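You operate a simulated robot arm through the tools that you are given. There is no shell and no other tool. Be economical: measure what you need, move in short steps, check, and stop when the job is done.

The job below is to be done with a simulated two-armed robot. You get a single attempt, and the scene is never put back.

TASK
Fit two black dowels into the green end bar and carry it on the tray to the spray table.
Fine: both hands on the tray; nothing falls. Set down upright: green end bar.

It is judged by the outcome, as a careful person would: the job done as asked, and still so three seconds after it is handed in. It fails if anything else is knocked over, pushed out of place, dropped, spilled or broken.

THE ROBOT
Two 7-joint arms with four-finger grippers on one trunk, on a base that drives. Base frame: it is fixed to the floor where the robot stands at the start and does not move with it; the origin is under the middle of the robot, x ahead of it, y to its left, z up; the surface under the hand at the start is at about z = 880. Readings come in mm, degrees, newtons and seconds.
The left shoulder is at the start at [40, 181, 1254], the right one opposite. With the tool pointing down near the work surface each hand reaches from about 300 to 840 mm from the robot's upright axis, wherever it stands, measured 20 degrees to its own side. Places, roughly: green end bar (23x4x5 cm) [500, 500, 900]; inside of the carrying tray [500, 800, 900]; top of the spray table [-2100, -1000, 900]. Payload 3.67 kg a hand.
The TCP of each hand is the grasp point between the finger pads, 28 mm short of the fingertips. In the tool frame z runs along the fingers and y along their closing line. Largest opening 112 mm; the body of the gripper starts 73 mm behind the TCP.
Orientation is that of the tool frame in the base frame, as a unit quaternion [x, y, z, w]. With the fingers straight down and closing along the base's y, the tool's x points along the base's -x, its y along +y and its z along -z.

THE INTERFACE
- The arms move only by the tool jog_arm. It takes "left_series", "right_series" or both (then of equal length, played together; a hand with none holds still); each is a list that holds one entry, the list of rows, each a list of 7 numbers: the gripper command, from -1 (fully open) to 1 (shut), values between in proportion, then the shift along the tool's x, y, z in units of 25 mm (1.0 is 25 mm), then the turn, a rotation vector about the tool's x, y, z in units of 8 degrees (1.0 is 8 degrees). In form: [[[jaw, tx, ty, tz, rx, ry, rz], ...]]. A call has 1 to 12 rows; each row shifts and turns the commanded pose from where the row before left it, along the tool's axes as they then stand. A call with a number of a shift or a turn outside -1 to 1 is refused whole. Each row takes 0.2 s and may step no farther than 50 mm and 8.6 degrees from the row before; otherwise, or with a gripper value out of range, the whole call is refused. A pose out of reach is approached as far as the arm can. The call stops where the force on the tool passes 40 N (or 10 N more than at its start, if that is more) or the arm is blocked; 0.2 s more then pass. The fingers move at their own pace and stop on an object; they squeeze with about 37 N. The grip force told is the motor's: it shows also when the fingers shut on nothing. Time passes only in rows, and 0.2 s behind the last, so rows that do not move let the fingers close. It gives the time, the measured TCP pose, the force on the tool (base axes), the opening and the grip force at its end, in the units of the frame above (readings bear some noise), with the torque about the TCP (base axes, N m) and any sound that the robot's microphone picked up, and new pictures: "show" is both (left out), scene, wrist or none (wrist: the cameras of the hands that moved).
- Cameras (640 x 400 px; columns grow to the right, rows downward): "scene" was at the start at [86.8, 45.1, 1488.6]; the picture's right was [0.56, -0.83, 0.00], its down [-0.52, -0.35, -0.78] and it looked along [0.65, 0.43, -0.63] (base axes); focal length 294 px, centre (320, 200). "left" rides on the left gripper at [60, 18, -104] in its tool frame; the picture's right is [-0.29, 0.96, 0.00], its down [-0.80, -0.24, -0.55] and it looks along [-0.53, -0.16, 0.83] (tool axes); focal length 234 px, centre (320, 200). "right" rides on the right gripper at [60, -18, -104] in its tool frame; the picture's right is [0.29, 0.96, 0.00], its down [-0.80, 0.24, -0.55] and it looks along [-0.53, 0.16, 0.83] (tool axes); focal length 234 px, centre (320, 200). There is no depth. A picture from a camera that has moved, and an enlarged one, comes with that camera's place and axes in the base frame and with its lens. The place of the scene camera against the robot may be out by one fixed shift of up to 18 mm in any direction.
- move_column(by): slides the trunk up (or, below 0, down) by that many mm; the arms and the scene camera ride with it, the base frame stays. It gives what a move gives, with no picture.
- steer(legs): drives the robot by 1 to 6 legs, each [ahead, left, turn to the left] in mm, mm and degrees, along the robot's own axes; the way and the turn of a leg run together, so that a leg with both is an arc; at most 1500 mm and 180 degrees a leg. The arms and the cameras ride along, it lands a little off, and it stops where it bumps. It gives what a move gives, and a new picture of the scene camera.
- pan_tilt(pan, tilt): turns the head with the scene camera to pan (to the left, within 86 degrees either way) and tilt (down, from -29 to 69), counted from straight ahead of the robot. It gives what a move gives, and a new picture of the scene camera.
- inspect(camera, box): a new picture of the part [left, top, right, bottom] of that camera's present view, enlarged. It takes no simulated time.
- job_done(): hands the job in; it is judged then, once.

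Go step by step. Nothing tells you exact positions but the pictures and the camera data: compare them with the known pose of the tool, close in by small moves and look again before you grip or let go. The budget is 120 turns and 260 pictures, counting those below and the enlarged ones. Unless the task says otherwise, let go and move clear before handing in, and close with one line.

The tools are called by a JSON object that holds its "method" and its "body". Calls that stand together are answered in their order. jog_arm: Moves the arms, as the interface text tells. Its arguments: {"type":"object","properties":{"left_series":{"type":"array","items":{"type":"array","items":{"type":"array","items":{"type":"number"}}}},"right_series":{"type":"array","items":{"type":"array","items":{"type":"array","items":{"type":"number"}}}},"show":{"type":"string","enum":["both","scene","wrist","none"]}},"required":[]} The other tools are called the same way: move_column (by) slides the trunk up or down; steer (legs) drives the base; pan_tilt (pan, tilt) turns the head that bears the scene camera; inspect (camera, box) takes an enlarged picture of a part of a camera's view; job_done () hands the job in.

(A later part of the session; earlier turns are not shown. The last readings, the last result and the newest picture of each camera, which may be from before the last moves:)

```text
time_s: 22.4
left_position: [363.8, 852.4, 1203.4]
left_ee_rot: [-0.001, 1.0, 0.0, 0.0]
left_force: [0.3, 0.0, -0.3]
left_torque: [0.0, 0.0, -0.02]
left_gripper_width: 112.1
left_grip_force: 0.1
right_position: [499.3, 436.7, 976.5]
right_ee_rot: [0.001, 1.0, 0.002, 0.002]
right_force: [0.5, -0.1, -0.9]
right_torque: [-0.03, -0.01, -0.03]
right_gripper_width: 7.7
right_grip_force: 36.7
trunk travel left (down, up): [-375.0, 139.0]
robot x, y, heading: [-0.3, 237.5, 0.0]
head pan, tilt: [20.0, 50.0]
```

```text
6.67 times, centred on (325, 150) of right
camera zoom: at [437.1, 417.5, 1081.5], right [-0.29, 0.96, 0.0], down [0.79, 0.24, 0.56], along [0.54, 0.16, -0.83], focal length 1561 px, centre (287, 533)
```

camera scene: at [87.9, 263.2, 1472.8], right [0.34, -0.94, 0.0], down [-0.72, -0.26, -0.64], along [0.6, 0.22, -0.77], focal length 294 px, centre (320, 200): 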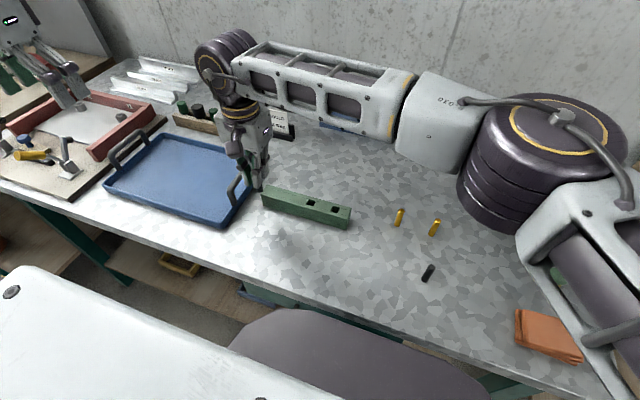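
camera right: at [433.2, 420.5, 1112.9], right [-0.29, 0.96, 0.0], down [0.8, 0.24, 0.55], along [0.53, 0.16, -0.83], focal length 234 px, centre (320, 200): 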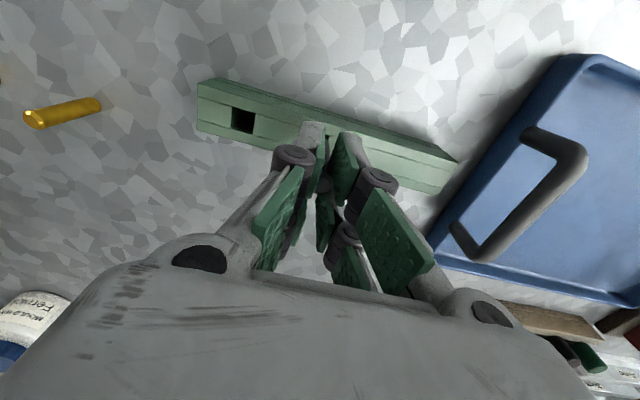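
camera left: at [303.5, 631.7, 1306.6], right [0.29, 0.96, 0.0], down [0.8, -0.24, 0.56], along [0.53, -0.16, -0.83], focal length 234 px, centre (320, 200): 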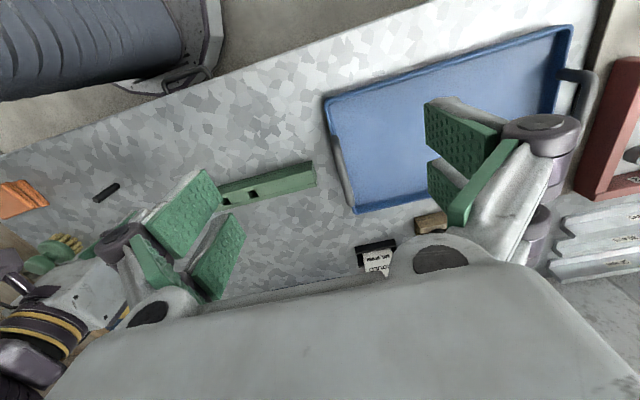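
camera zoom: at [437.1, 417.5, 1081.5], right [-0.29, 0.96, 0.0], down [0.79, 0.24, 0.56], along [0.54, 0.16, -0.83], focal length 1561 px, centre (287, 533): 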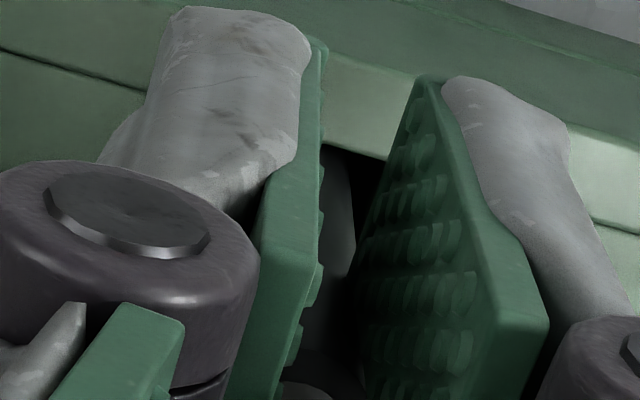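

The dowel is about 14 mm in with no force. I'll continue until the fingertips are just above the bar.

{"method": "jog_arm", "body": {"right_series": [[[1, 0, 0, 0.16, 0, 0, 0], [1, 0, 0, 0.16, 0, 0, 0], [1, 0, 0, 0.16, 0, 0, 0], [1, 0, 0, 0, 0, 0, 0]]], "show": "none"}}

{"method": "inspect", "body": {"camera": "scene", "box": [280, 170, 350, 220]}}

```text
time_s: 23.4
left_position: [364.3, 851.6, 1202.6]
left_ee_rot: [-0.001, 1.0, 0.0, 0.002]
left_force: [-0.6, -0.7, -0.2]
left_torque: [-0.04, 0.01, -0.03]
left_gripper_width: 111.8
left_grip_force: 0.1
right_position: [499.0, 436.5, 964.1]
right_ee_rot: [0.001, 1.0, 0.003, 0.003]
right_force: [0.1, -0.4, -0.8]
right_torque: [0.01, 0.0, -0.01]
right_gripper_width: 7.6
right_grip_force: 37.2
trunk travel left (down, up): [-375.0, 139.0]
robot x, y, heading: [0.5, 238.3, 0.0]
head pan, tilt: [20.0, 50.0]
```

```text
8.00 times, centred on (315, 195) of scene
camera zoom: at [87.9, 262.6, 1472.8], right [0.34, -0.94, 0.0], down [-0.72, -0.26, -0.64], along [0.6, 0.22, -0.77], focal length 2353 px, centre (360, 240)
```

zoom: 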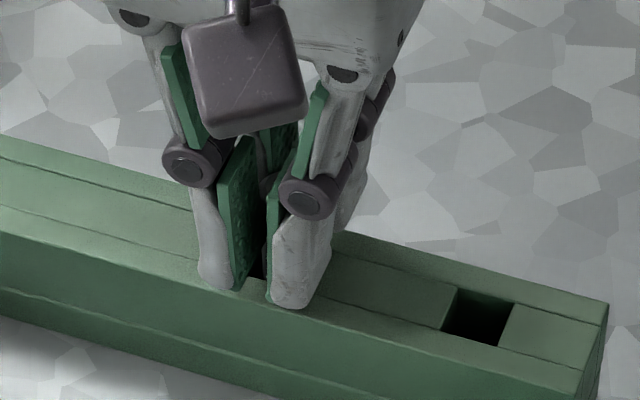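

The dowel is about 27 mm deep. I'll open the fingers slightly, let it drop, and rise.

{"method": "jog_arm", "body": {"right_series": [[[0.4, 0, 0, 0, 0, 0, 0], [0.4, 0, 0, 0, 0, 0, 0], [0.4, 0, 0, 0, 0, 0, 0], [0.4, 0, 0, -0.8, 0, 0, 0], [0.4, 0, 0, -0.8, 0, 0, 0], [0.4, 0, 0, -0.8, 0, 0, 0], [0.4, 0, 0, -0.8, 0, 0, 0], [0.4, 0, 0, 0, 0, 0, 0]]], "show": "none"}}

{"method": "inspect", "body": {"camera": "scene", "box": [280, 170, 350, 220]}}

{"method": "inspect", "body": {"camera": "right", "box": [200, 70, 400, 200]}}

```text
time_s: 25.2
left_position: [365.0, 852.1, 1202.4]
left_ee_rot: [0.0, 1.0, 0.0, 0.001]
left_force: [-1.4, 0.7, -0.1]
left_torque: [-0.01, -0.03, 0.02]
left_gripper_width: 112.1
left_grip_force: 0.0
right_position: [498.6, 436.1, 1044.1]
right_ee_rot: [0.001, 1.0, 0.003, 0.003]
right_force: [-0.6, 0.1, 0.5]
right_torque: [0.0, 0.0, 0.02]
right_gripper_width: 33.8
right_grip_force: 0.1
trunk travel left (down, up): [-375.0, 139.0]
robot x, y, heading: [0.6, 238.5, -0.0]
head pan, tilt: [20.0, 50.0]
```

```text
8.00 times, centred on (315, 195) of scene
camera zoom: at [88.1, 262.6, 1472.8], right [0.34, -0.94, 0.0], down [-0.72, -0.26, -0.64], along [0.6, 0.22, -0.77], focal length 2353 px, centre (360, 240)
```

zoom: 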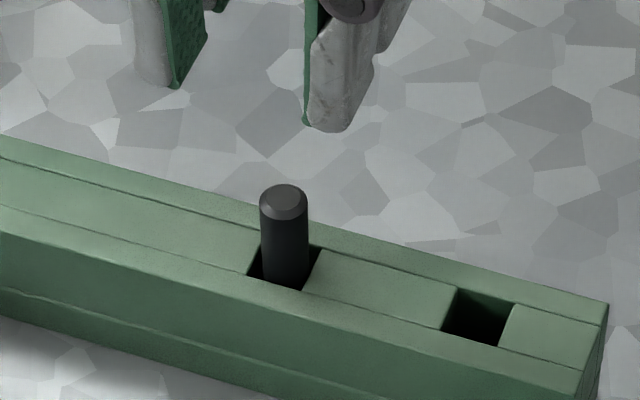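

```text
3.08 times, centred on (300, 135) of right
camera zoom: at [437.0, 418.0, 1148.6], right [-0.29, 0.96, 0.0], down [0.79, 0.24, 0.56], along [0.54, 0.16, -0.83], focal length 720 px, centre (382, 400)
```

zoom: 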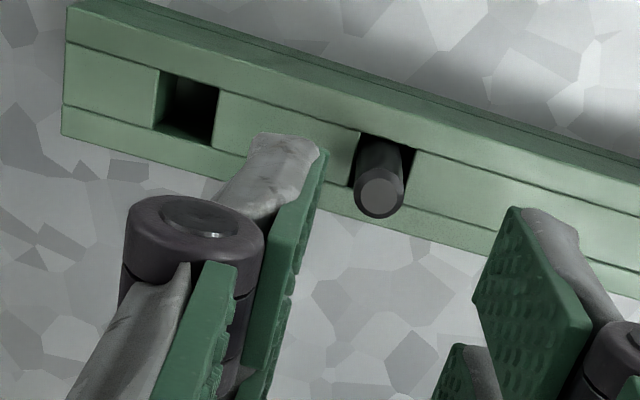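

The dowel stands seated in the hole. Next I'll fetch dowel A at (419,151).

{"method": "jog_arm", "body": {"right_series": [[[0, 0.267, -0.95, 0, 0.043, 0.043, 0], [0, 0.267, -0.95, 0, 0, 0, 0], [0, 0.267, -0.95, 0, 0, 0, 0], [0, 0.267, -0.95, 0, 0, 0, 0], [0, 0.267, -0.95, 0, 0, 0, 0], [0, 0.267, -0.95, 0, 0, 0, 0], [0, 0.267, -0.95, 0, 0, 0, 0], [0, 0.267, -0.95, 0, 0, 0, 0], [0, 0.267, -0.95, 0.4, 0, 0, 0], [0, 0.267, -0.95, 0.4, 0, 0, 0], [0, 0.267, -0.95, 0.4, 0, 0, 0], [0, 0.267, -0.95, 0.4, 0, 0, 0]]], "show": "wrist"}}

{"method": "inspect", "body": {"camera": "right", "box": [240, 80, 400, 180]}}

```text
time_s: 27.8
left_position: [363.2, 852.4, 1203.3]
left_ee_rot: [-0.001, 1.0, 0.001, 0.0]
left_force: [-0.6, 0.4, -0.1]
left_torque: [0.04, -0.03, -0.03]
left_gripper_width: 111.8
left_grip_force: 0.0
right_position: [416.8, 150.3, 1005.8]
right_ee_rot: [0.001, 1.0, -0.001, -0.001]
right_force: [-0.5, 0.7, -0.5]
right_torque: [0.0, 0.0, 0.01]
right_gripper_width: 56.0
right_grip_force: 0.1
trunk travel left (down, up): [-375.0, 139.0]
robot x, y, heading: [1.9, 244.7, -0.1]
head pan, tilt: [20.0, 50.0]
camera right: at [355.7, 132.5, 1110.6], right [-0.29, 0.96, 0.0], down [0.8, 0.24, 0.55], along [0.53, 0.16, -0.83], focal length 234 px, centre (320, 200)
```

right: 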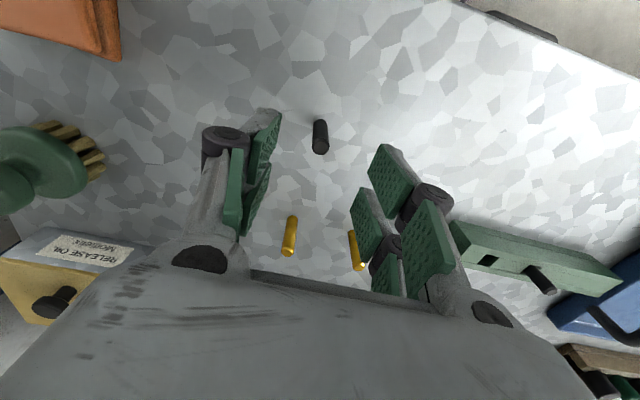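

```text
4.00 times, centred on (320, 130) of right
camera zoom: at [355.7, 132.5, 1110.6], right [-0.29, 0.96, 0.0], down [0.8, 0.24, 0.55], along [0.53, 0.16, -0.83], focal length 937 px, centre (320, 480)
```

zoom: 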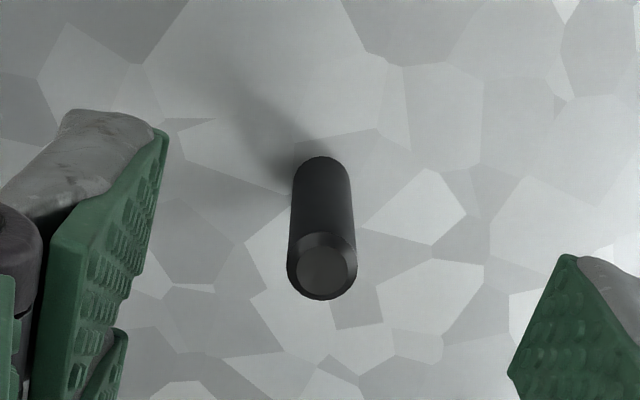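

Dowel A is at (419.3,152). I'll correct, descend and grip.

{"method": "jog_arm", "body": {"right_series": [[[0, -0.144, 0.07, 0.44, 0, 0, 0], [0, 0, 0, 0.7, 0, 0, 0], [0, 0, 0, 0.7, 0, 0, 0], [0, 0, 0, 0.7, 0, 0, 0], [0, 0, 0, 0, 0, 0, 0], [0, 0, 0, 0, 0, 0, 0]]], "show": "none"}}

{"method": "inspect", "body": {"camera": "right", "box": [240, 100, 400, 200]}}

```text
time_s: 29.2
left_position: [363.7, 851.2, 1203.7]
left_ee_rot: [-0.001, 1.0, 0.0, 0.001]
left_force: [0.8, 0.3, 0.5]
left_torque: [0.01, -0.01, -0.01]
left_gripper_width: 112.2
left_grip_force: 0.2
right_position: [418.5, 152.8, 940.2]
right_ee_rot: [0.001, 1.0, -0.002, -0.001]
right_force: [-0.2, 0.3, -0.5]
right_torque: [0.0, 0.0, 0.0]
right_gripper_width: 55.9
right_grip_force: 0.0
trunk travel left (down, up): [-375.0, 139.0]
robot x, y, heading: [-1.9, 241.0, 0.1]
head pan, tilt: [20.0, 50.0]
```

```text
4.00 times, centred on (320, 150) of right
camera zoom: at [358.4, 133.1, 1045.5], right [-0.29, 0.96, 0.0], down [0.8, 0.24, 0.55], along [0.53, 0.16, -0.83], focal length 937 px, centre (320, 400)
```

zoom: 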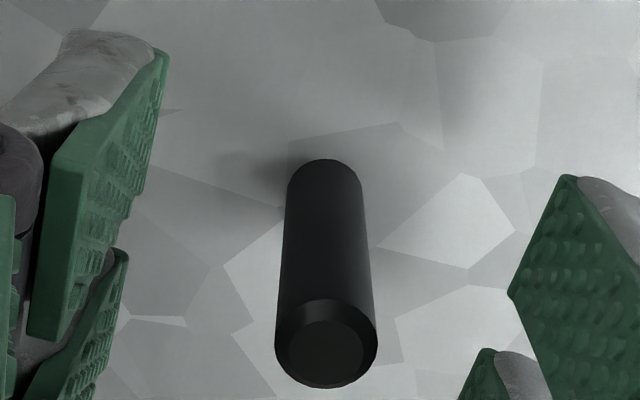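

{"method": "jog_arm", "body": {"right_series": [[[0, -0.05, 0.05, -0.06, 0, 0, 0], [0, 0, 0, 0, 0, 0, 0], [1, 0, 0, 0, 0, 0, 0], [1, 0, 0, 0, 0, 0, 0], [1, 0, 0, 0, 0, 0, 0], [1, 0, 0, 0, 0, 0, 0]]], "show": "none"}}

{"method": "inspect", "body": {"camera": "right", "box": [300, 120, 350, 180]}}

{"method": "jog_arm", "body": {"right_series": [[[1, 0, 0, -0.4, 0, 0, 0], [1, 0, 0, -0.8, 0, 0, 0], [1, 0, 0, -0.8, 0, 0, 0], [1, 0, 0, -0.8, 0, 0, 0], [1, 0, 0, -0.8, 0, 0, 0], [1, 0, 0, 0, 0, 0, 0]]], "show": "wrist"}}

```text
time_s: 30.6
left_position: [364.7, 852.5, 1201.9]
left_ee_rot: [-0.001, 1.0, 0.0, 0.001]
left_force: [0.2, -0.3, 0.6]
left_torque: [-0.06, 0.01, 0.02]
left_gripper_width: 112.2
left_grip_force: 0.1
right_position: [421.6, 152.2, 942.3]
right_ee_rot: [0.001, 1.0, -0.001, -0.001]
right_force: [1.0, -1.1, 0.0]
right_torque: [0.01, 0.01, 0.01]
right_gripper_width: 7.9
right_grip_force: 37.2
trunk travel left (down, up): [-375.0, 139.0]
robot x, y, heading: [-0.0, 238.8, -0.1]
head pan, tilt: [20.0, 50.0]
```

```text
6.67 times, centred on (325, 150) of right
camera zoom: at [360.4, 135.0, 1047.2], right [-0.29, 0.96, 0.0], down [0.8, 0.24, 0.55], along [0.53, 0.16, -0.83], focal length 1561 px, centre (287, 533)
```

zoom: 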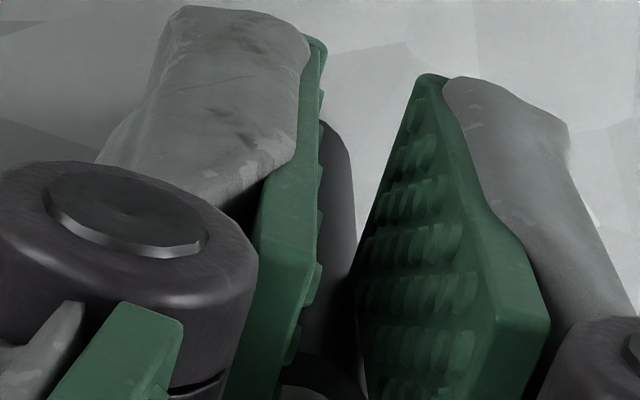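

```text
time_s: 32.0
left_position: [364.2, 852.3, 1203.7]
left_ee_rot: [-0.001, 1.0, 0.0, 0.001]
left_force: [-0.1, -0.8, -0.5]
left_torque: [0.01, -0.03, -0.01]
left_gripper_width: 112.3
left_grip_force: 0.1
right_position: [421.0, 155.8, 1031.9]
right_ee_rot: [0.001, 1.0, -0.001, -0.001]
right_force: [-0.1, 0.3, -0.2]
right_torque: [0.04, 0.03, 0.03]
right_gripper_width: 7.3
right_grip_force: 36.8
trunk travel left (down, up): [-375.0, 139.0]
robot x, y, heading: [-3.8, 238.8, -0.1]
head pan, tilt: [20.0, 50.0]
camera right: at [360.4, 136.2, 1137.2], right [-0.29, 0.96, 0.0], down [0.8, 0.24, 0.55], along [0.53, 0.16, -0.83], focal length 234 px, centre (320, 200)
```

right: 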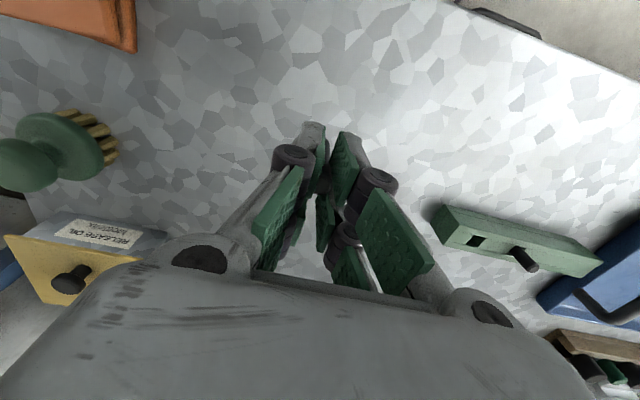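

Dowel A is held. Hole 1 should be around (496.5,376); I'll carry it there with the tip a little above the bar.

{"method": "jog_arm", "body": {"right_series": [[[1, -0.306, 0.886, 0, 0, 0, 0], [1, -0.306, 0.886, 0, 0, 0, 0], [1, -0.306, 0.886, 0, 0, 0, 0], [1, -0.306, 0.886, 0, 0, 0, 0], [1, -0.306, 0.886, 0, 0, 0, 0], [1, -0.306, 0.886, 0, 0, 0, 0], [1, -0.306, 0.886, 0, 0, 0, 0], [1, -0.306, 0.886, 0, 0, 0, 0], [1, -0.306, 0.886, 0, 0, 0, 0], [1, -0.306, 0.886, 0, 0, 0, 0], [1, 0, 0, 0.8, 0, 0, 0], [1, 0, 0, 0.5, 0, 0, 0]]], "show": "none"}}

{"method": "inspect", "body": {"camera": "scene", "box": [310, 180, 370, 220]}}

{"method": "inspect", "body": {"camera": "right", "box": [300, 120, 350, 180]}}

```text
time_s: 34.6
left_position: [365.1, 852.5, 1203.8]
left_ee_rot: [-0.001, 1.0, 0.0, 0.001]
left_force: [0.2, 0.4, -0.4]
left_torque: [0.03, -0.01, -0.01]
left_gripper_width: 111.9
left_grip_force: 0.1
right_position: [497.5, 374.8, 998.7]
right_ee_rot: [0.0, 1.0, -0.001, -0.001]
right_force: [0.8, 1.0, 0.4]
right_torque: [-0.03, 0.02, 0.01]
right_gripper_width: 7.6
right_grip_force: 37.0
trunk travel left (down, up): [-375.0, 139.0]
robot x, y, heading: [-2.1, 237.3, 0.0]
head pan, tilt: [20.0, 50.0]
```

```text
10.00 times, centred on (340, 200) of scene
camera zoom: at [88.0, 262.6, 1472.8], right [0.34, -0.94, 0.0], down [-0.72, -0.26, -0.64], along [0.6, 0.22, -0.77], focal length 2942 px, centre (120, 200)
```

zoom: 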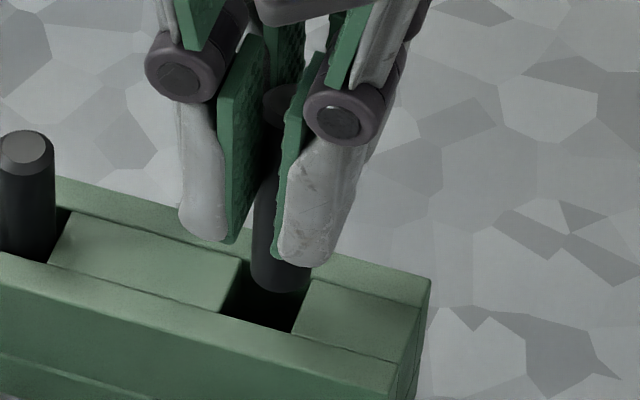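

```text
6.67 times, centred on (325, 150) of right
camera zoom: at [437.4, 355.6, 1103.8], right [-0.29, 0.96, 0.0], down [0.8, 0.24, 0.55], along [0.53, 0.16, -0.83], focal length 1561 px, centre (287, 533)
```

zoom: 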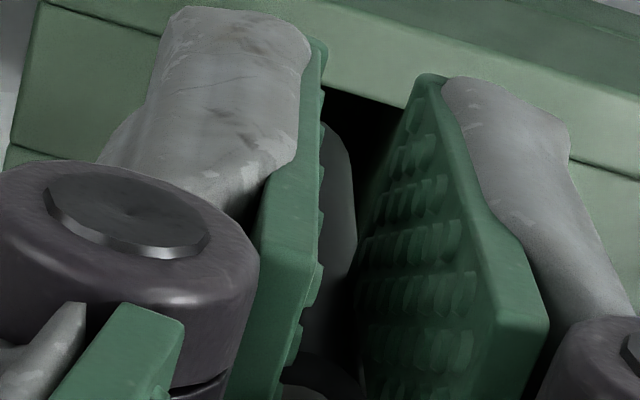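

The tip is about 2 mm short in y and 0.6 mm long in x. I'll correct and lower gently.

{"method": "jog_arm", "body": {"right_series": [[[1, 0.03, 0.085, 0, 0, 0, 0], [1, 0, 0, 0.16, 0, 0, 0], [1, 0, 0, 0.16, 0, 0, 0], [1, 0, 0, 0.1, 0, 0, 0], [1, 0, 0, 0, 0, 0, 0]]], "show": "none"}}

{"method": "inspect", "body": {"camera": "scene", "box": [310, 180, 370, 220]}}

{"method": "inspect", "body": {"camera": "right", "box": [300, 120, 350, 180]}}

```text
time_s: 35.8
left_position: [364.0, 852.3, 1203.5]
left_ee_rot: [-0.001, 1.0, 0.0, 0.0]
left_force: [-0.3, -0.5, -0.8]
left_torque: [0.01, 0.0, 0.01]
left_gripper_width: 111.5
left_grip_force: 0.1
right_position: [496.3, 376.9, 989.2]
right_ee_rot: [0.001, 1.0, -0.001, 0.0]
right_force: [0.4, 0.5, -0.6]
right_torque: [0.05, -0.01, 0.01]
right_gripper_width: 7.5
right_grip_force: 36.7
trunk travel left (down, up): [-375.0, 139.0]
robot x, y, heading: [-0.9, 237.6, -0.1]
head pan, tilt: [20.0, 50.0]
```

```text
10.00 times, centred on (340, 200) of scene
camera zoom: at [87.9, 262.6, 1472.8], right [0.34, -0.94, 0.0], down [-0.72, -0.26, -0.64], along [0.6, 0.22, -0.77], focal length 2942 px, centre (120, 200)
```

zoom: 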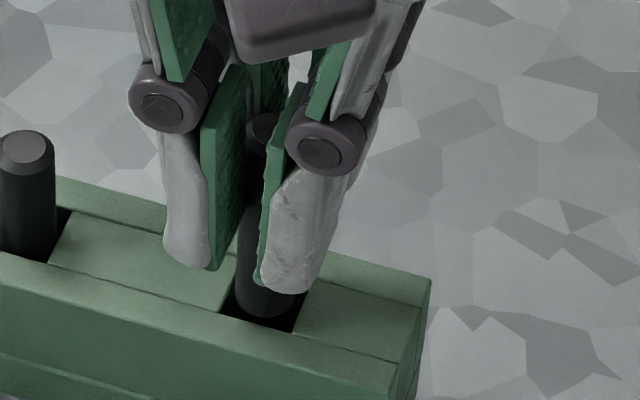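

```text
6.67 times, centred on (325, 150) of right
camera zoom: at [436.4, 358.8, 1094.3], right [-0.29, 0.96, 0.0], down [0.8, 0.24, 0.55], along [0.53, 0.16, -0.83], focal length 1561 px, centre (287, 533)
```

zoom: 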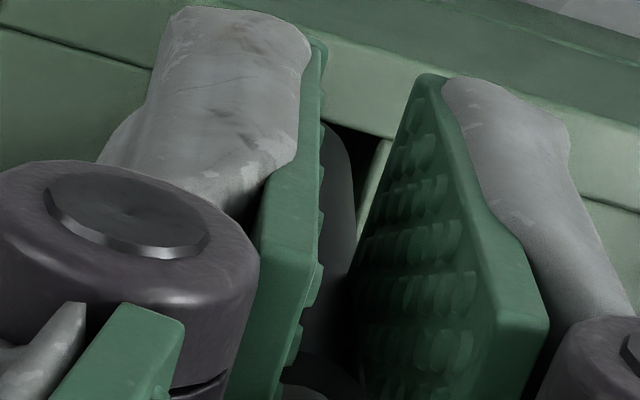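

Aligned well. Going down.

{"method": "jog_arm", "body": {"right_series": [[[1, 0, 0, 0.14, 0, 0, 0], [1, 0, 0, 0.14, 0, 0, 0], [1, 0, 0, 0.14, 0, 0, 0], [1, 0, 0, 0.14, 0, 0, 0], [1, 0, 0, 0, 0, 0, 0]]], "show": "none"}}

{"method": "inspect", "body": {"camera": "scene", "box": [310, 180, 370, 220]}}

```text
time_s: 36.6
left_position: [364.4, 852.6, 1202.3]
left_ee_rot: [-0.001, 1.0, 0.0, 0.001]
left_force: [-0.4, -0.2, -0.2]
left_torque: [0.0, 0.02, -0.02]
left_gripper_width: 112.1
left_grip_force: 0.1
right_position: [498.9, 378.2, 983.5]
right_ee_rot: [0.002, 1.0, 0.001, 0.001]
right_force: [0.5, -0.2, -1.0]
right_torque: [0.02, 0.01, -0.03]
right_gripper_width: 7.6
right_grip_force: 36.6
trunk travel left (down, up): [-375.0, 139.0]
robot x, y, heading: [0.5, 235.1, -0.1]
head pan, tilt: [20.0, 50.0]
stopped in row 3 (right hand): the force on the tool passed its limit at 42 N (the readings are from after the stop); the commanded pose is now the measured one
```

```text
10.00 times, centred on (340, 200) of scene
camera zoom: at [88.0, 262.5, 1472.6], right [0.34, -0.94, 0.0], down [-0.72, -0.26, -0.64], along [0.6, 0.22, -0.77], focal length 2942 px, centre (120, 200)
```

zoom: 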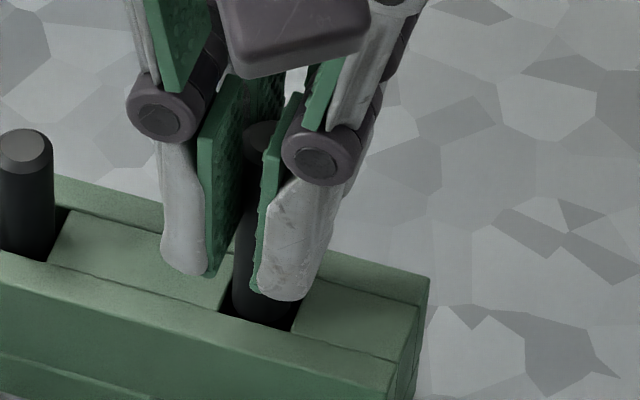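

It touched the +y wall just as before. I'll repeat the correction: lift, shift −y 1.5 mm and −x 0.7 mm, then down.

{"method": "jog_arm", "body": {"right_series": [[[1, 0, 0, -0.16, 0, 0, 0], [1, 0.03, -0.06, 0, 0, 0, 0], [1, 0, 0, 0.16, 0, 0, 0], [1, 0, 0, 0.16, 0, 0, 0], [1, 0, 0, 0.16, 0, 0, 0], [1, 0, 0, 0, 0, 0, 0]]], "show": "none"}}

{"method": "inspect", "body": {"camera": "scene", "box": [310, 180, 370, 220]}}

{"method": "inspect", "body": {"camera": "right", "box": [300, 120, 350, 180]}}

```text
time_s: 38.0
left_position: [364.5, 852.2, 1204.5]
left_ee_rot: [-0.001, 1.0, 0.0, 0.0]
left_force: [-0.5, -0.4, -0.9]
left_torque: [0.02, -0.01, -0.03]
left_gripper_width: 111.9
left_grip_force: 0.0
right_position: [499.7, 377.6, 974.3]
right_ee_rot: [0.003, 1.0, 0.001, 0.002]
right_force: [0.3, -0.4, -1.4]
right_torque: [0.02, -0.06, 0.0]
right_gripper_width: 7.5
right_grip_force: 37.0
trunk travel left (down, up): [-375.0, 139.0]
robot x, y, heading: [-0.4, 239.5, -0.0]
head pan, tilt: [20.0, 50.0]
```

```text
10.00 times, centred on (340, 200) of scene
camera zoom: at [87.9, 262.4, 1472.8], right [0.34, -0.94, 0.0], down [-0.72, -0.26, -0.64], along [0.6, 0.22, -0.77], focal length 2942 px, centre (120, 200)
```

zoom: 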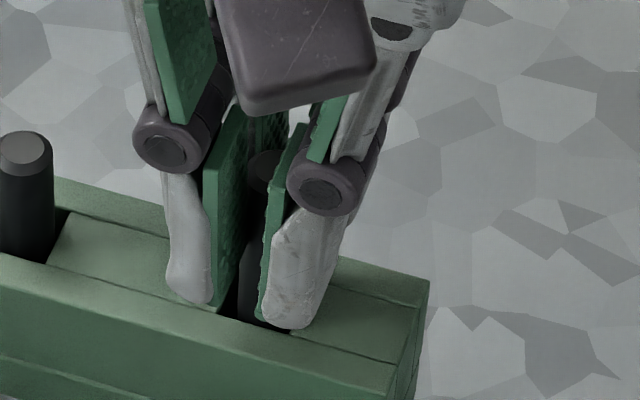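

```text
6.67 times, centred on (325, 150) of right
camera zoom: at [437.0, 357.7, 1080.4], right [-0.28, 0.96, 0.0], down [0.8, 0.24, 0.56], along [0.53, 0.16, -0.83], focal length 1561 px, centre (287, 533)
```

zoom: 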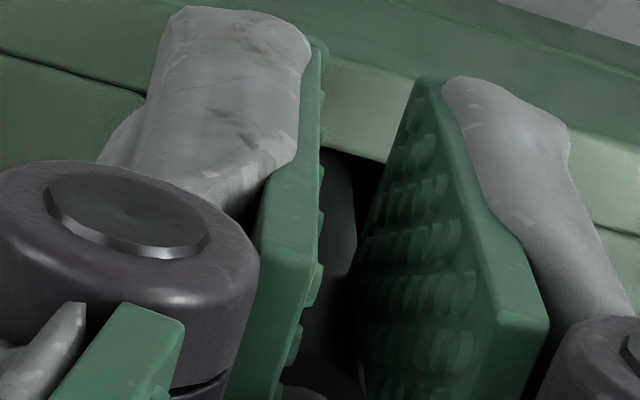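

It's going in. I'll push the rest of the way, release, and rise.

{"method": "jog_arm", "body": {"right_series": [[[1, 0, 0, 0.15, 0, 0, 0], [1, 0, 0, 0.15, 0, 0, 0], [1, 0, 0, 0.1, 0, 0, 0], [1, 0, 0, 0, 0, 0, 0]]], "show": "none"}}

{"method": "jog_arm", "body": {"right_series": [[[0.4, 0, 0, 0, 0, 0, 0], [0.4, 0, 0, 0, 0, 0, 0], [0.4, 0, 0, 0, 0, 0, 0], [0.4, 0, 0, -0.8, 0, 0, 0], [0.4, 0, 0, -0.8, 0, 0, 0], [0.4, 0, 0, -0.8, 0, 0, 0], [0.4, 0, 0, -0.8, 0, 0, 0], [0.4, 0, 0, -0.8, 0, 0, 0]]], "show": "wrist"}}

{"method": "inspect", "body": {"camera": "scene", "box": [240, 160, 370, 240]}}

```text
time_s: 39.0
left_position: [365.3, 851.3, 1203.5]
left_ee_rot: [-0.001, 1.0, 0.0, 0.001]
left_force: [0.1, -0.3, -0.2]
left_torque: [0.06, 0.02, 0.02]
left_gripper_width: 111.8
left_grip_force: 0.0
right_position: [498.4, 376.9, 965.7]
right_ee_rot: [0.002, 1.0, 0.001, 0.002]
right_force: [0.5, -0.8, -1.4]
right_torque: [0.04, -0.06, -0.02]
right_gripper_width: 7.6
right_grip_force: 37.4
trunk travel left (down, up): [-375.0, 139.0]
robot x, y, heading: [-1.9, 241.6, 0.0]
head pan, tilt: [20.0, 50.0]
```

```text
time_s: 40.8
left_position: [364.0, 851.9, 1202.7]
left_ee_rot: [-0.001, 1.0, 0.001, 0.001]
left_force: [0.0, -0.3, 0.8]
left_torque: [-0.01, 0.0, -0.02]
left_gripper_width: 112.1
left_grip_force: 0.2
right_position: [499.0, 380.0, 1067.2]
right_ee_rot: [0.001, 1.0, 0.001, 0.002]
right_force: [-0.7, 0.1, 0.0]
right_torque: [-0.01, -0.05, -0.01]
right_gripper_width: 33.4
right_grip_force: 0.1
trunk travel left (down, up): [-375.0, 139.0]
robot x, y, heading: [-0.4, 240.2, -0.3]
head pan, tilt: [20.0, 50.0]
camera right: at [436.8, 360.8, 1172.2], right [-0.28, 0.96, 0.0], down [0.8, 0.24, 0.56], along [0.53, 0.16, -0.83], focal length 234 px, centre (320, 200)
```

right: 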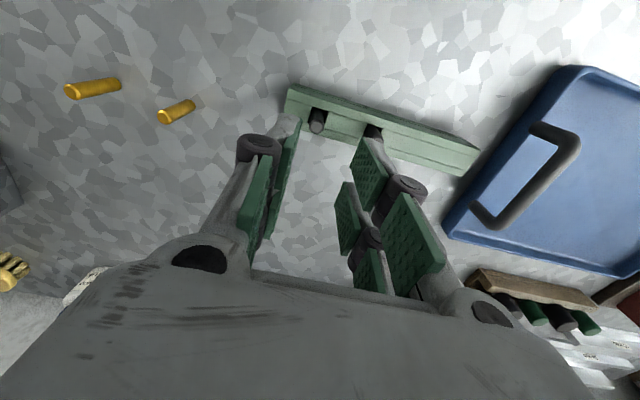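

```text
4.92 times, centred on (305, 200) of scene
camera zoom: at [87.5, 262.4, 1472.9], right [0.34, -0.94, 0.0], down [-0.72, -0.26, -0.64], along [0.6, 0.22, -0.77], focal length 1448 px, centre (394, 200)
```

zoom: 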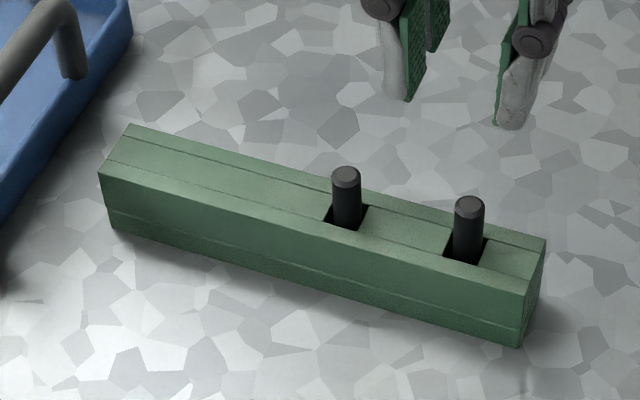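

Both dowels stand in the bar. Next the right hand goes clear to the right, then I drive left so the left hand can carry the bar into the tray.

{"method": "jog_arm", "body": {"right_series": [[[0, 0.25, -1, 0, 0, 0, 0], [0, 0.25, -1, 0, 0, 0, 0], [0, 0.25, -1, 0, 0, 0, 0], [0, 0.25, -1, 0, 0, 0, 0], [0, 0.25, -1, 0, 0, 0, 0], [0, 0.25, -1, 0, 0, 0, 0], [0, 0.25, -1, -0.2, 0, 0, 0], [0, 0.25, -1, -0.2, 0, 0, 0], [0, 0.25, -1, -0.2, 0, 0, 0], [0, 0.25, -1, -0.2, 0, 0, 0], [0, 0.25, -1, -0.2, 0, 0, 0], [0, 0.25, -1, -0.2, 0, 0, 0]]], "show": "none"}}

{"method": "steer", "body": {"legs": [[0, 170, 0]]}}

```text
time_s: 43.4
left_position: [363.9, 851.4, 1204.8]
left_ee_rot: [-0.001, 1.0, 0.001, 0.0]
left_force: [-0.2, -0.8, -0.1]
left_torque: [0.05, -0.02, -0.01]
left_gripper_width: 112.0
left_grip_force: 0.1
right_position: [422.0, 77.0, 1095.7]
right_ee_rot: [0.001, 1.0, 0.002, 0.003]
right_force: [-0.6, -0.3, 0.4]
right_torque: [0.04, -0.01, 0.0]
right_gripper_width: 56.2
right_grip_force: 0.0
trunk travel left (down, up): [-375.0, 139.0]
robot x, y, heading: [0.7, 237.5, -0.2]
head pan, tilt: [20.0, 50.0]
```

```text
time_s: 44.9
left_position: [365.1, 1019.3, 1204.7]
left_ee_rot: [0.0, 1.0, 0.0, 0.001]
left_force: [-0.5, -0.8, 0.0]
left_torque: [0.04, 0.03, 0.0]
left_gripper_width: 112.2
left_grip_force: 0.0
right_position: [423.1, 245.3, 1096.3]
right_ee_rot: [0.003, 1.0, 0.001, 0.003]
right_force: [-0.3, 0.5, 0.3]
right_torque: [-0.01, 0.04, 0.03]
right_gripper_width: 56.0
right_grip_force: 0.0
trunk travel left (down, up): [-375.0, 139.0]
robot x, y, heading: [-0.9, 410.0, 0.2]
head pan, tilt: [20.0, 50.0]
camera scene: at [87.9, 429.6, 1472.9], right [0.34, -0.94, 0.0], down [-0.72, -0.26, -0.64], along [0.6, 0.22, -0.77], focal length 294 px, centre (320, 200)
```

scene: 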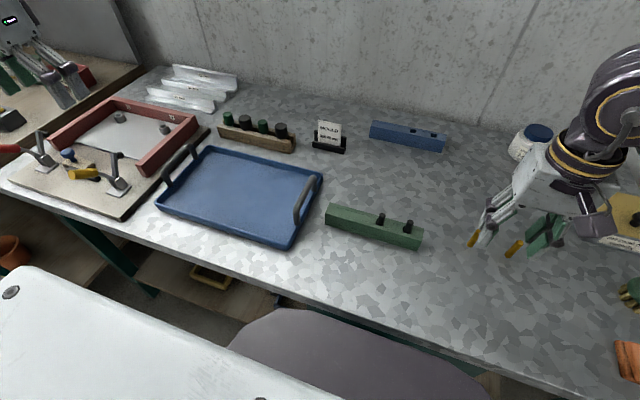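

Good view. I'll bring the left hand over the bar's middle, turning it 90° so that it closes across the bar.

{"method": "jog_arm", "body": {"left_series": [[[-0.3, -0.22, -1, 0, 0, 0, 0], [-0.3, -0.22, -1, 0, 0, 0, 0], [-0.3, -0.22, -1, 0, 0, 0, 0], [-0.3, -0.22, -1, 0, 0, 0, 0], [-0.3, -0.22, -1, 0, 0, 0, 0], [-0.3, -0.22, -1, 0, 0, 0, 0], [-0.3, -0.22, -1, 0, 0, 0, 0], [-0.3, -0.22, -1, 0, 0, 0, 0], [-0.3, -0.22, -1, 0, 0, 0, 0], [-0.3, -0.22, -1, 0, 0, 0, 0], [-0.3, -0.22, -1, 0, 0, 0, 0], [-0.3, -0.22, -1, 0, 0, 0, 0]]], "show": "none"}}

{"method": "jog_arm", "body": {"left_series": [[[-0.3, -0.24, -0.96, 0.5, 0, 0, 0], [-0.3, -0.24, -0.96, 0.5, 0, 0, 0], [-0.3, -0.24, -0.96, 0.5, 0, 0, 0], [-0.3, -0.24, -0.96, 0.5, 0, 0, 0], [-0.3, -0.24, -0.96, 0.5, 0, 0, 0], [-0.3, -0.24, -0.96, 0.5, 0, 0, 0], [-0.3, -0.24, -0.96, 0.5, 0, 0, 0], [-0.3, -0.24, -0.96, 0.5, 0, 0, 0], [-0.3, -0.24, -0.96, 0.5, 0, 0, 0], [-0.3, -0.24, -0.96, 0.5, 0, 0, 0], [-0.3, -0.24, -0.96, 0.5, 0, 0, 0]]], "show": "none"}}

{"method": "jog_arm", "body": {"left_series": [[[-0.3, 0, 0, 0, 0, 0, 1], [-0.3, 0, 0, 0, 0, 0, 1], [-0.3, 0, 0, 0, 0, 0, 1], [-0.3, 0, 0, 0, 0, 0, 1], [-0.3, 0, 0, 0, 0, 0, 1], [-0.3, 0, 0, 0, 0, 0, 1], [-0.3, 0, 0, 0, 0, 0, 1], [-0.3, 0, 0, 0, 0, 0, 1], [-0.3, 0, 0, 0, 0, 0, 1], [-0.3, 0, 0, 0, 0, 0, 1], [-0.3, 0, 0, 0, 0, 0, 1], [-0.3, 0, 0, 0, 0, 0, 0.25]]], "show": "both"}}

```text
time_s: 47.5
left_position: [431.6, 718.9, 1201.9]
left_ee_rot: [-0.001, 1.0, 0.001, 0.001]
left_force: [-0.4, 0.9, -0.1]
left_torque: [0.02, -0.01, 0.02]
left_gripper_width: 72.7
left_grip_force: 0.0
right_position: [423.6, 245.0, 1095.9]
right_ee_rot: [0.003, 1.0, 0.002, 0.002]
right_force: [0.2, 0.1, -0.9]
right_torque: [0.02, 0.01, -0.02]
right_gripper_width: 56.5
right_grip_force: 0.0
trunk travel left (down, up): [-375.0, 139.0]
robot x, y, heading: [-1.5, 407.6, 0.2]
head pan, tilt: [20.0, 50.0]
```

```text
time_s: 49.9
left_position: [499.5, 456.7, 1065.1]
left_ee_rot: [-0.001, 1.0, 0.001, 0.001]
left_force: [0.4, -1.2, 1.3]
left_torque: [-0.01, 0.07, 0.01]
left_gripper_width: 72.9
left_grip_force: 0.1
right_position: [423.4, 245.5, 1094.7]
right_ee_rot: [0.002, 1.0, 0.001, 0.002]
right_force: [-0.9, 0.2, 0.8]
right_torque: [0.0, 0.05, -0.02]
right_gripper_width: 56.0
right_grip_force: 0.0
trunk travel left (down, up): [-375.0, 139.0]
robot x, y, heading: [2.4, 408.3, 0.1]
head pan, tilt: [20.0, 50.0]
```

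```text
time_s: 52.5
left_position: [498.7, 456.3, 1065.2]
left_ee_rot: [0.708, 0.707, 0.001, 0.0]
left_force: [-0.3, 0.1, -0.2]
left_torque: [-0.02, -0.01, 0.02]
left_gripper_width: 72.7
left_grip_force: 0.0
right_position: [422.6, 246.2, 1095.4]
right_ee_rot: [0.003, 1.0, 0.0, 0.001]
right_force: [-0.4, 0.6, 0.1]
right_torque: [0.01, -0.02, 0.01]
right_gripper_width: 55.7
right_grip_force: 0.0
trunk travel left (down, up): [-375.0, 139.0]
robot x, y, heading: [-2.0, 410.5, 0.1]
head pan, tilt: [20.0, 50.0]
camera scene: at [88.0, 431.2, 1472.8], right [0.34, -0.94, 0.0], down [-0.72, -0.26, -0.64], along [0.6, 0.22, -0.77], focal length 294 px, centre (320, 200)
camera left: at [515.2, 516.4, 1169.1], right [0.96, -0.29, 0.0], down [-0.24, -0.8, 0.55], along [-0.16, -0.53, -0.83], focal length 234 px, centre (320, 200)
```

scene: 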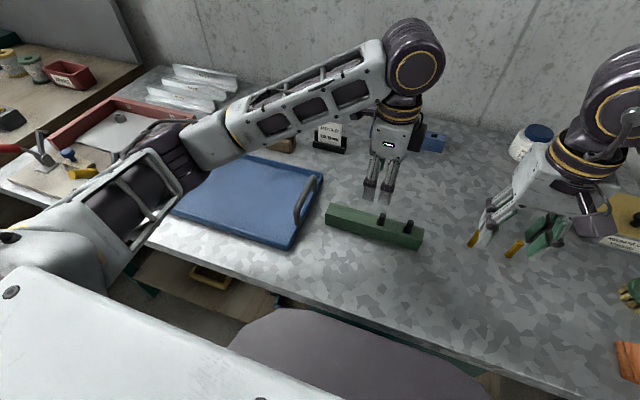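
left: 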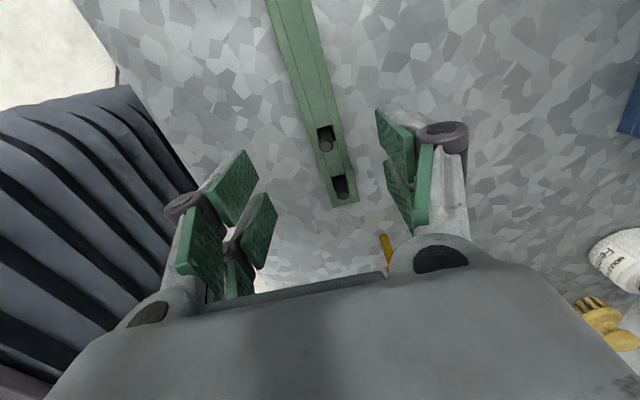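

{"method": "inspect", "body": {"camera": "left", "box": [200, 0, 440, 220]}}

```text
1.82 times, centred on (320, 110) of left
camera zoom: at [515.2, 516.4, 1169.1], right [0.96, -0.29, 0.0], down [-0.24, -0.8, 0.55], along [-0.16, -0.53, -0.83], focal length 426 px, centre (320, 364)
```

zoom: 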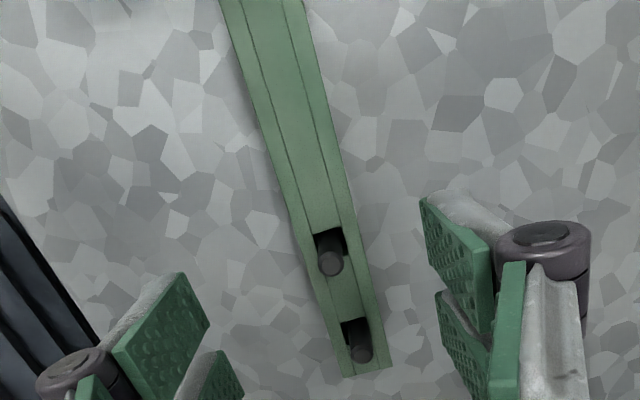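

The bar is centred between the fingers. I'll descend to TCP z≈914 and close on it.

{"method": "jog_arm", "body": {"left_series": [[[-0.3, 0, 0, 0.8, 0, 0, 0], [-0.3, 0, 0, 0.8, 0, 0, 0], [-0.3, 0, 0, 0.8, 0, 0, 0], [-0.3, 0, 0, 0.8, 0, 0, 0], [-0.3, 0, 0, 0.8, 0, 0, 0], [-0.3, 0, 0, 0.8, 0, 0, 0], [-0.3, 0, 0, 0.5, 0, 0, 0], [-0.3, 0, 0, 0, 0, 0, 0]]], "show": "wrist"}}

{"method": "inspect", "body": {"camera": "scene", "box": [310, 120, 450, 260]}}

```text
time_s: 54.3
left_position: [496.6, 456.8, 930.5]
left_ee_rot: [0.707, 0.707, 0.002, -0.001]
left_force: [-0.2, -0.9, 0.9]
left_torque: [0.0, 0.04, -0.01]
left_gripper_width: 72.7
left_grip_force: 0.1
right_position: [423.2, 246.0, 1095.6]
right_ee_rot: [0.003, 1.0, 0.001, 0.001]
right_force: [0.1, 0.7, -0.1]
right_torque: [0.03, -0.06, 0.02]
right_gripper_width: 55.8
right_grip_force: 0.0
trunk travel left (down, up): [-375.0, 139.0]
robot x, y, heading: [-2.7, 405.6, 0.1]
head pan, tilt: [20.0, 50.0]
camera left: at [514.4, 517.8, 1035.1], right [0.96, -0.29, 0.0], down [-0.24, -0.8, 0.55], along [-0.16, -0.53, -0.83], focal length 234 px, centre (320, 200)
```

left: 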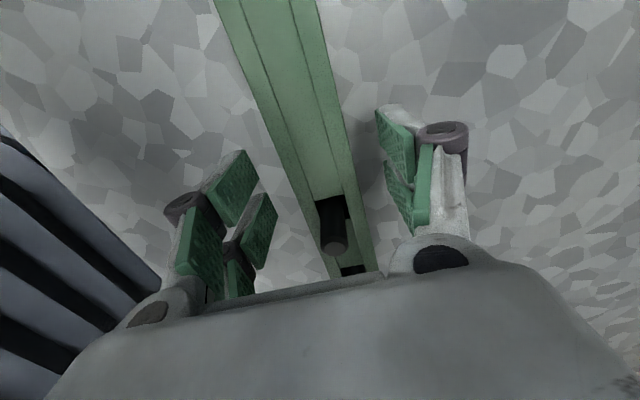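

```text
2.86 times, centred on (380, 190) of scene
camera zoom: at [87.9, 431.1, 1472.9], right [0.34, -0.94, 0.0], down [-0.72, -0.26, -0.64], along [0.6, 0.22, -0.77], focal length 840 px, centre (149, 229)
```

zoom: 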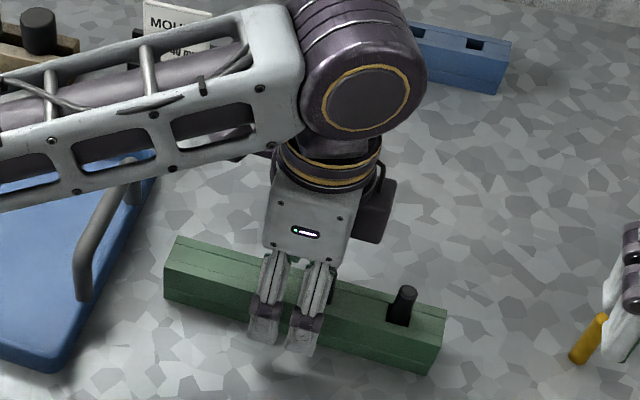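

{"method": "jog_arm", "body": {"left_series": [[[-0.3, 0, 0, 0.4, 0, 0, 0], [-0.3, 0, 0, 0.24, 0, 0, 0], [1, 0, 0, 0, 0, 0, 0], [1, 0, 0, 0, 0, 0, 0], [1, 0, 0, 0, 0, 0, 0], [1, 0, 0, 0, 0, 0, 0]]], "show": "wrist"}}

{"method": "inspect", "body": {"camera": "scene", "box": [310, 120, 450, 260]}}

```text
time_s: 55.7
left_position: [498.2, 457.6, 917.4]
left_ee_rot: [0.707, 0.707, 0.0, 0.001]
left_force: [2.0, -0.3, 0.6]
left_torque: [-0.06, -0.16, 0.01]
left_gripper_width: 36.1
left_grip_force: 37.5
right_position: [423.9, 246.2, 1095.9]
right_ee_rot: [0.003, 1.0, 0.001, 0.002]
right_force: [0.7, 0.6, 0.5]
right_torque: [0.03, -0.03, 0.01]
right_gripper_width: 56.3
right_grip_force: 0.1
trunk travel left (down, up): [-375.0, 139.0]
robot x, y, heading: [-1.1, 407.1, -0.1]
head pan, tilt: [20.0, 50.0]
camera left: at [515.0, 516.9, 1020.2], right [0.96, -0.29, 0.0], down [-0.24, -0.8, 0.55], along [-0.16, -0.53, -0.83], focal length 234 px, centre (320, 200)
```

left: 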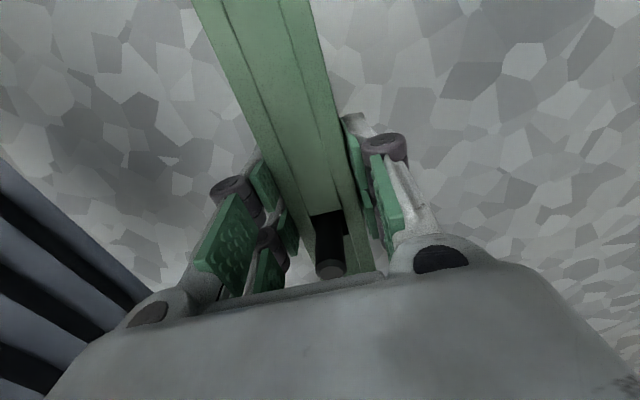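

```text
2.86 times, centred on (380, 190) of scene
camera zoom: at [88.2, 431.3, 1472.8], right [0.34, -0.94, 0.0], down [-0.72, -0.26, -0.64], along [0.6, 0.22, -0.77], focal length 840 px, centre (149, 229)
```

zoom: 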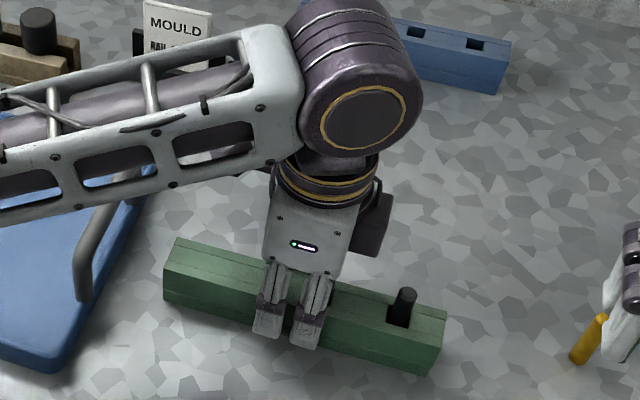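

Gripped at 36 mm. I'll lift 20 mm first to check the balance.

{"method": "jog_arm", "body": {"left_series": [[[1, 0, 0, -0.2, 0, 0, 0], [1, 0, 0, -0.3, 0, 0, 0], [1, 0, 0, -0.3, 0, 0, 0], [1, 0, 0, 0, 0, 0, 0], [1, 0, 0, 0, 0, 0, 0]]], "show": "scene"}}

{"method": "inspect", "body": {"camera": "scene", "box": [310, 120, 450, 260]}}

```text
time_s: 56.9
left_position: [497.9, 455.7, 937.4]
left_ee_rot: [0.706, 0.708, 0.001, 0.001]
left_force: [0.1, 0.1, -5.7]
left_torque: [0.02, 0.0, 0.03]
left_gripper_width: 35.9
left_grip_force: 37.1
right_position: [424.1, 247.2, 1095.3]
right_ee_rot: [0.002, 1.0, 0.001, 0.002]
right_force: [0.0, -0.4, 0.5]
right_torque: [-0.02, -0.01, 0.02]
right_gripper_width: 56.0
right_grip_force: 0.1
trunk travel left (down, up): [-375.0, 139.0]
robot x, y, heading: [-0.0, 407.4, -0.2]
head pan, tilt: [20.0, 50.0]
camera scene: at [88.4, 431.2, 1472.8], right [0.34, -0.94, 0.0], down [-0.72, -0.26, -0.64], along [0.6, 0.22, -0.77], focal length 294 px, centre (320, 200)
```

scene: 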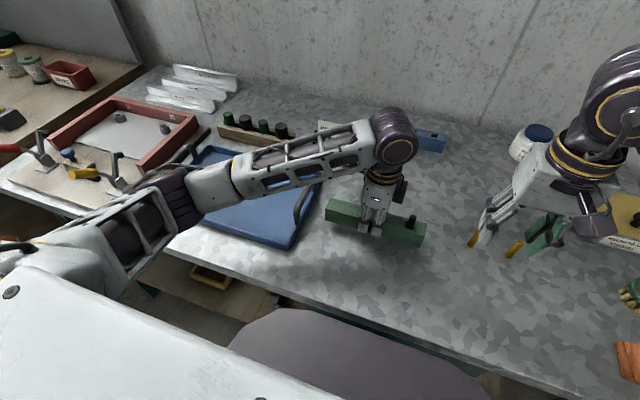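

```text
2.86 times, centred on (380, 190) of scene
camera zoom: at [88.4, 431.2, 1472.8], right [0.34, -0.94, 0.0], down [-0.72, -0.26, -0.64], along [0.6, 0.22, -0.77], focal length 840 px, centre (149, 229)
```

zoom: 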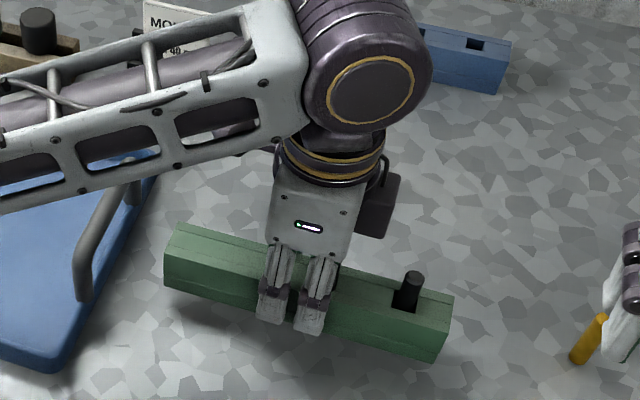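

Balanced, with near-zero torque and about 0.6 kg. I'll lift clear of the handle and carry it over the tray.

{"method": "jog_arm", "body": {"left_series": [[[1, 0, 0, -0.6, 0, 0, 0], [1, 0, 0, -0.6, 0, 0, 0], [1, 0, 0, -0.6, 0, 0, 0], [1, 0, 0, -0.6, 0, 0, 0], [1, 0, 0, -0.6, 0, 0, 0], [1, 0, 0, -0.6, 0, 0, 0], [1, 0, 0, -0.6, 0, 0, 0], [1, 0, 0, -0.4, 0, 0, 0], [1, 0.3, 0, 0, 0, 0, 0], [1, 0.6, 0.05, 0, 0, 0, 0], [1, 0.8, 0.05, 0, 0, 0, 0], [1, 0.8, 0.05, 0, 0, 0, 0]]], "show": "none"}}

{"method": "jog_arm", "body": {"left_series": [[[1, 0.9, 0.05, 0, 0, 0, 0], [1, 0.9, 0.05, 0, 0, 0, 0], [1, 0.9, 0.05, 0, 0, 0, 0], [1, 0.9, 0.05, 0, 0, 0, 0], [1, 0.9, 0.05, 0, 0, 0, 0], [1, 0.9, 0.05, 0, 0, 0, 0], [1, 0.9, 0.05, 0, 0, 0, 0], [1, 0.9, 0.05, 0, 0, 0, 0], [1, 0.9, 0.05, 0, 0, 0, 0], [1, 0.9, 0.05, 0, 0, 0, 0], [1, 0.9, 0.0, 0, 0, 0, 0], [1, 0.9, 0, 0, 0, 0, 0]]], "show": "both"}}

```text
time_s: 59.5
left_position: [501.3, 518.7, 1052.1]
left_ee_rot: [0.707, 0.708, 0.0, -0.001]
left_force: [-0.4, 0.1, -5.5]
left_torque: [0.04, -0.02, -0.01]
left_gripper_width: 35.9
left_grip_force: 37.1
right_position: [423.2, 245.9, 1095.5]
right_ee_rot: [0.003, 1.0, 0.001, 0.002]
right_force: [0.1, -0.5, 0.8]
right_torque: [0.01, -0.03, 0.04]
right_gripper_width: 56.0
right_grip_force: 0.0
trunk travel left (down, up): [-375.0, 139.0]
robot x, y, heading: [2.6, 406.5, -0.2]
head pan, tilt: [20.0, 50.0]
```

```text
time_s: 62.1
left_position: [513.0, 790.8, 1053.5]
left_ee_rot: [0.708, 0.707, 0.001, 0.0]
left_force: [-0.1, 0.7, -4.1]
left_torque: [0.03, 0.02, 0.02]
left_gripper_width: 35.8
left_grip_force: 37.2
right_position: [422.4, 246.3, 1095.7]
right_ee_rot: [0.002, 1.0, 0.0, 0.002]
right_force: [0.2, -0.2, -0.6]
right_torque: [-0.03, 0.01, 0.0]
right_gripper_width: 56.1
right_grip_force: 0.0
trunk travel left (down, up): [-375.0, 139.0]
robot x, y, heading: [-1.9, 407.8, -0.0]
head pan, tilt: [20.0, 50.0]
camera scene: at [88.0, 432.5, 1472.8], right [0.34, -0.94, 0.0], down [-0.72, -0.26, -0.64], along [0.6, 0.22, -0.77], focal length 294 px, centre (320, 200)
camera left: at [530.7, 850.9, 1157.1], right [0.96, -0.29, 0.0], down [-0.24, -0.8, 0.55], along [-0.16, -0.53, -0.83], focal length 234 px, centre (320, 200)
```

scene: 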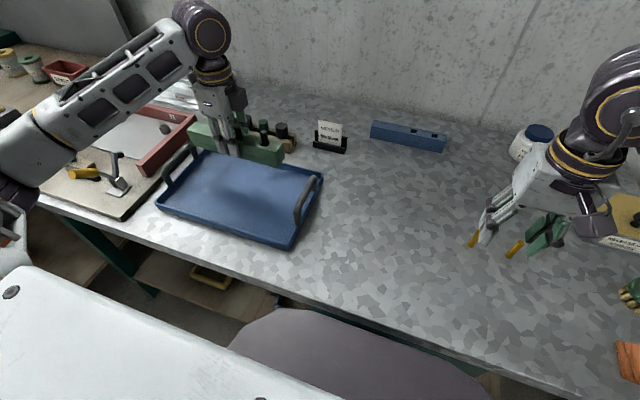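
left: 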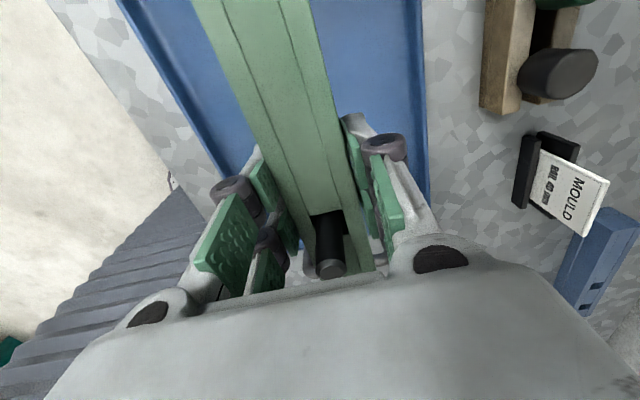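

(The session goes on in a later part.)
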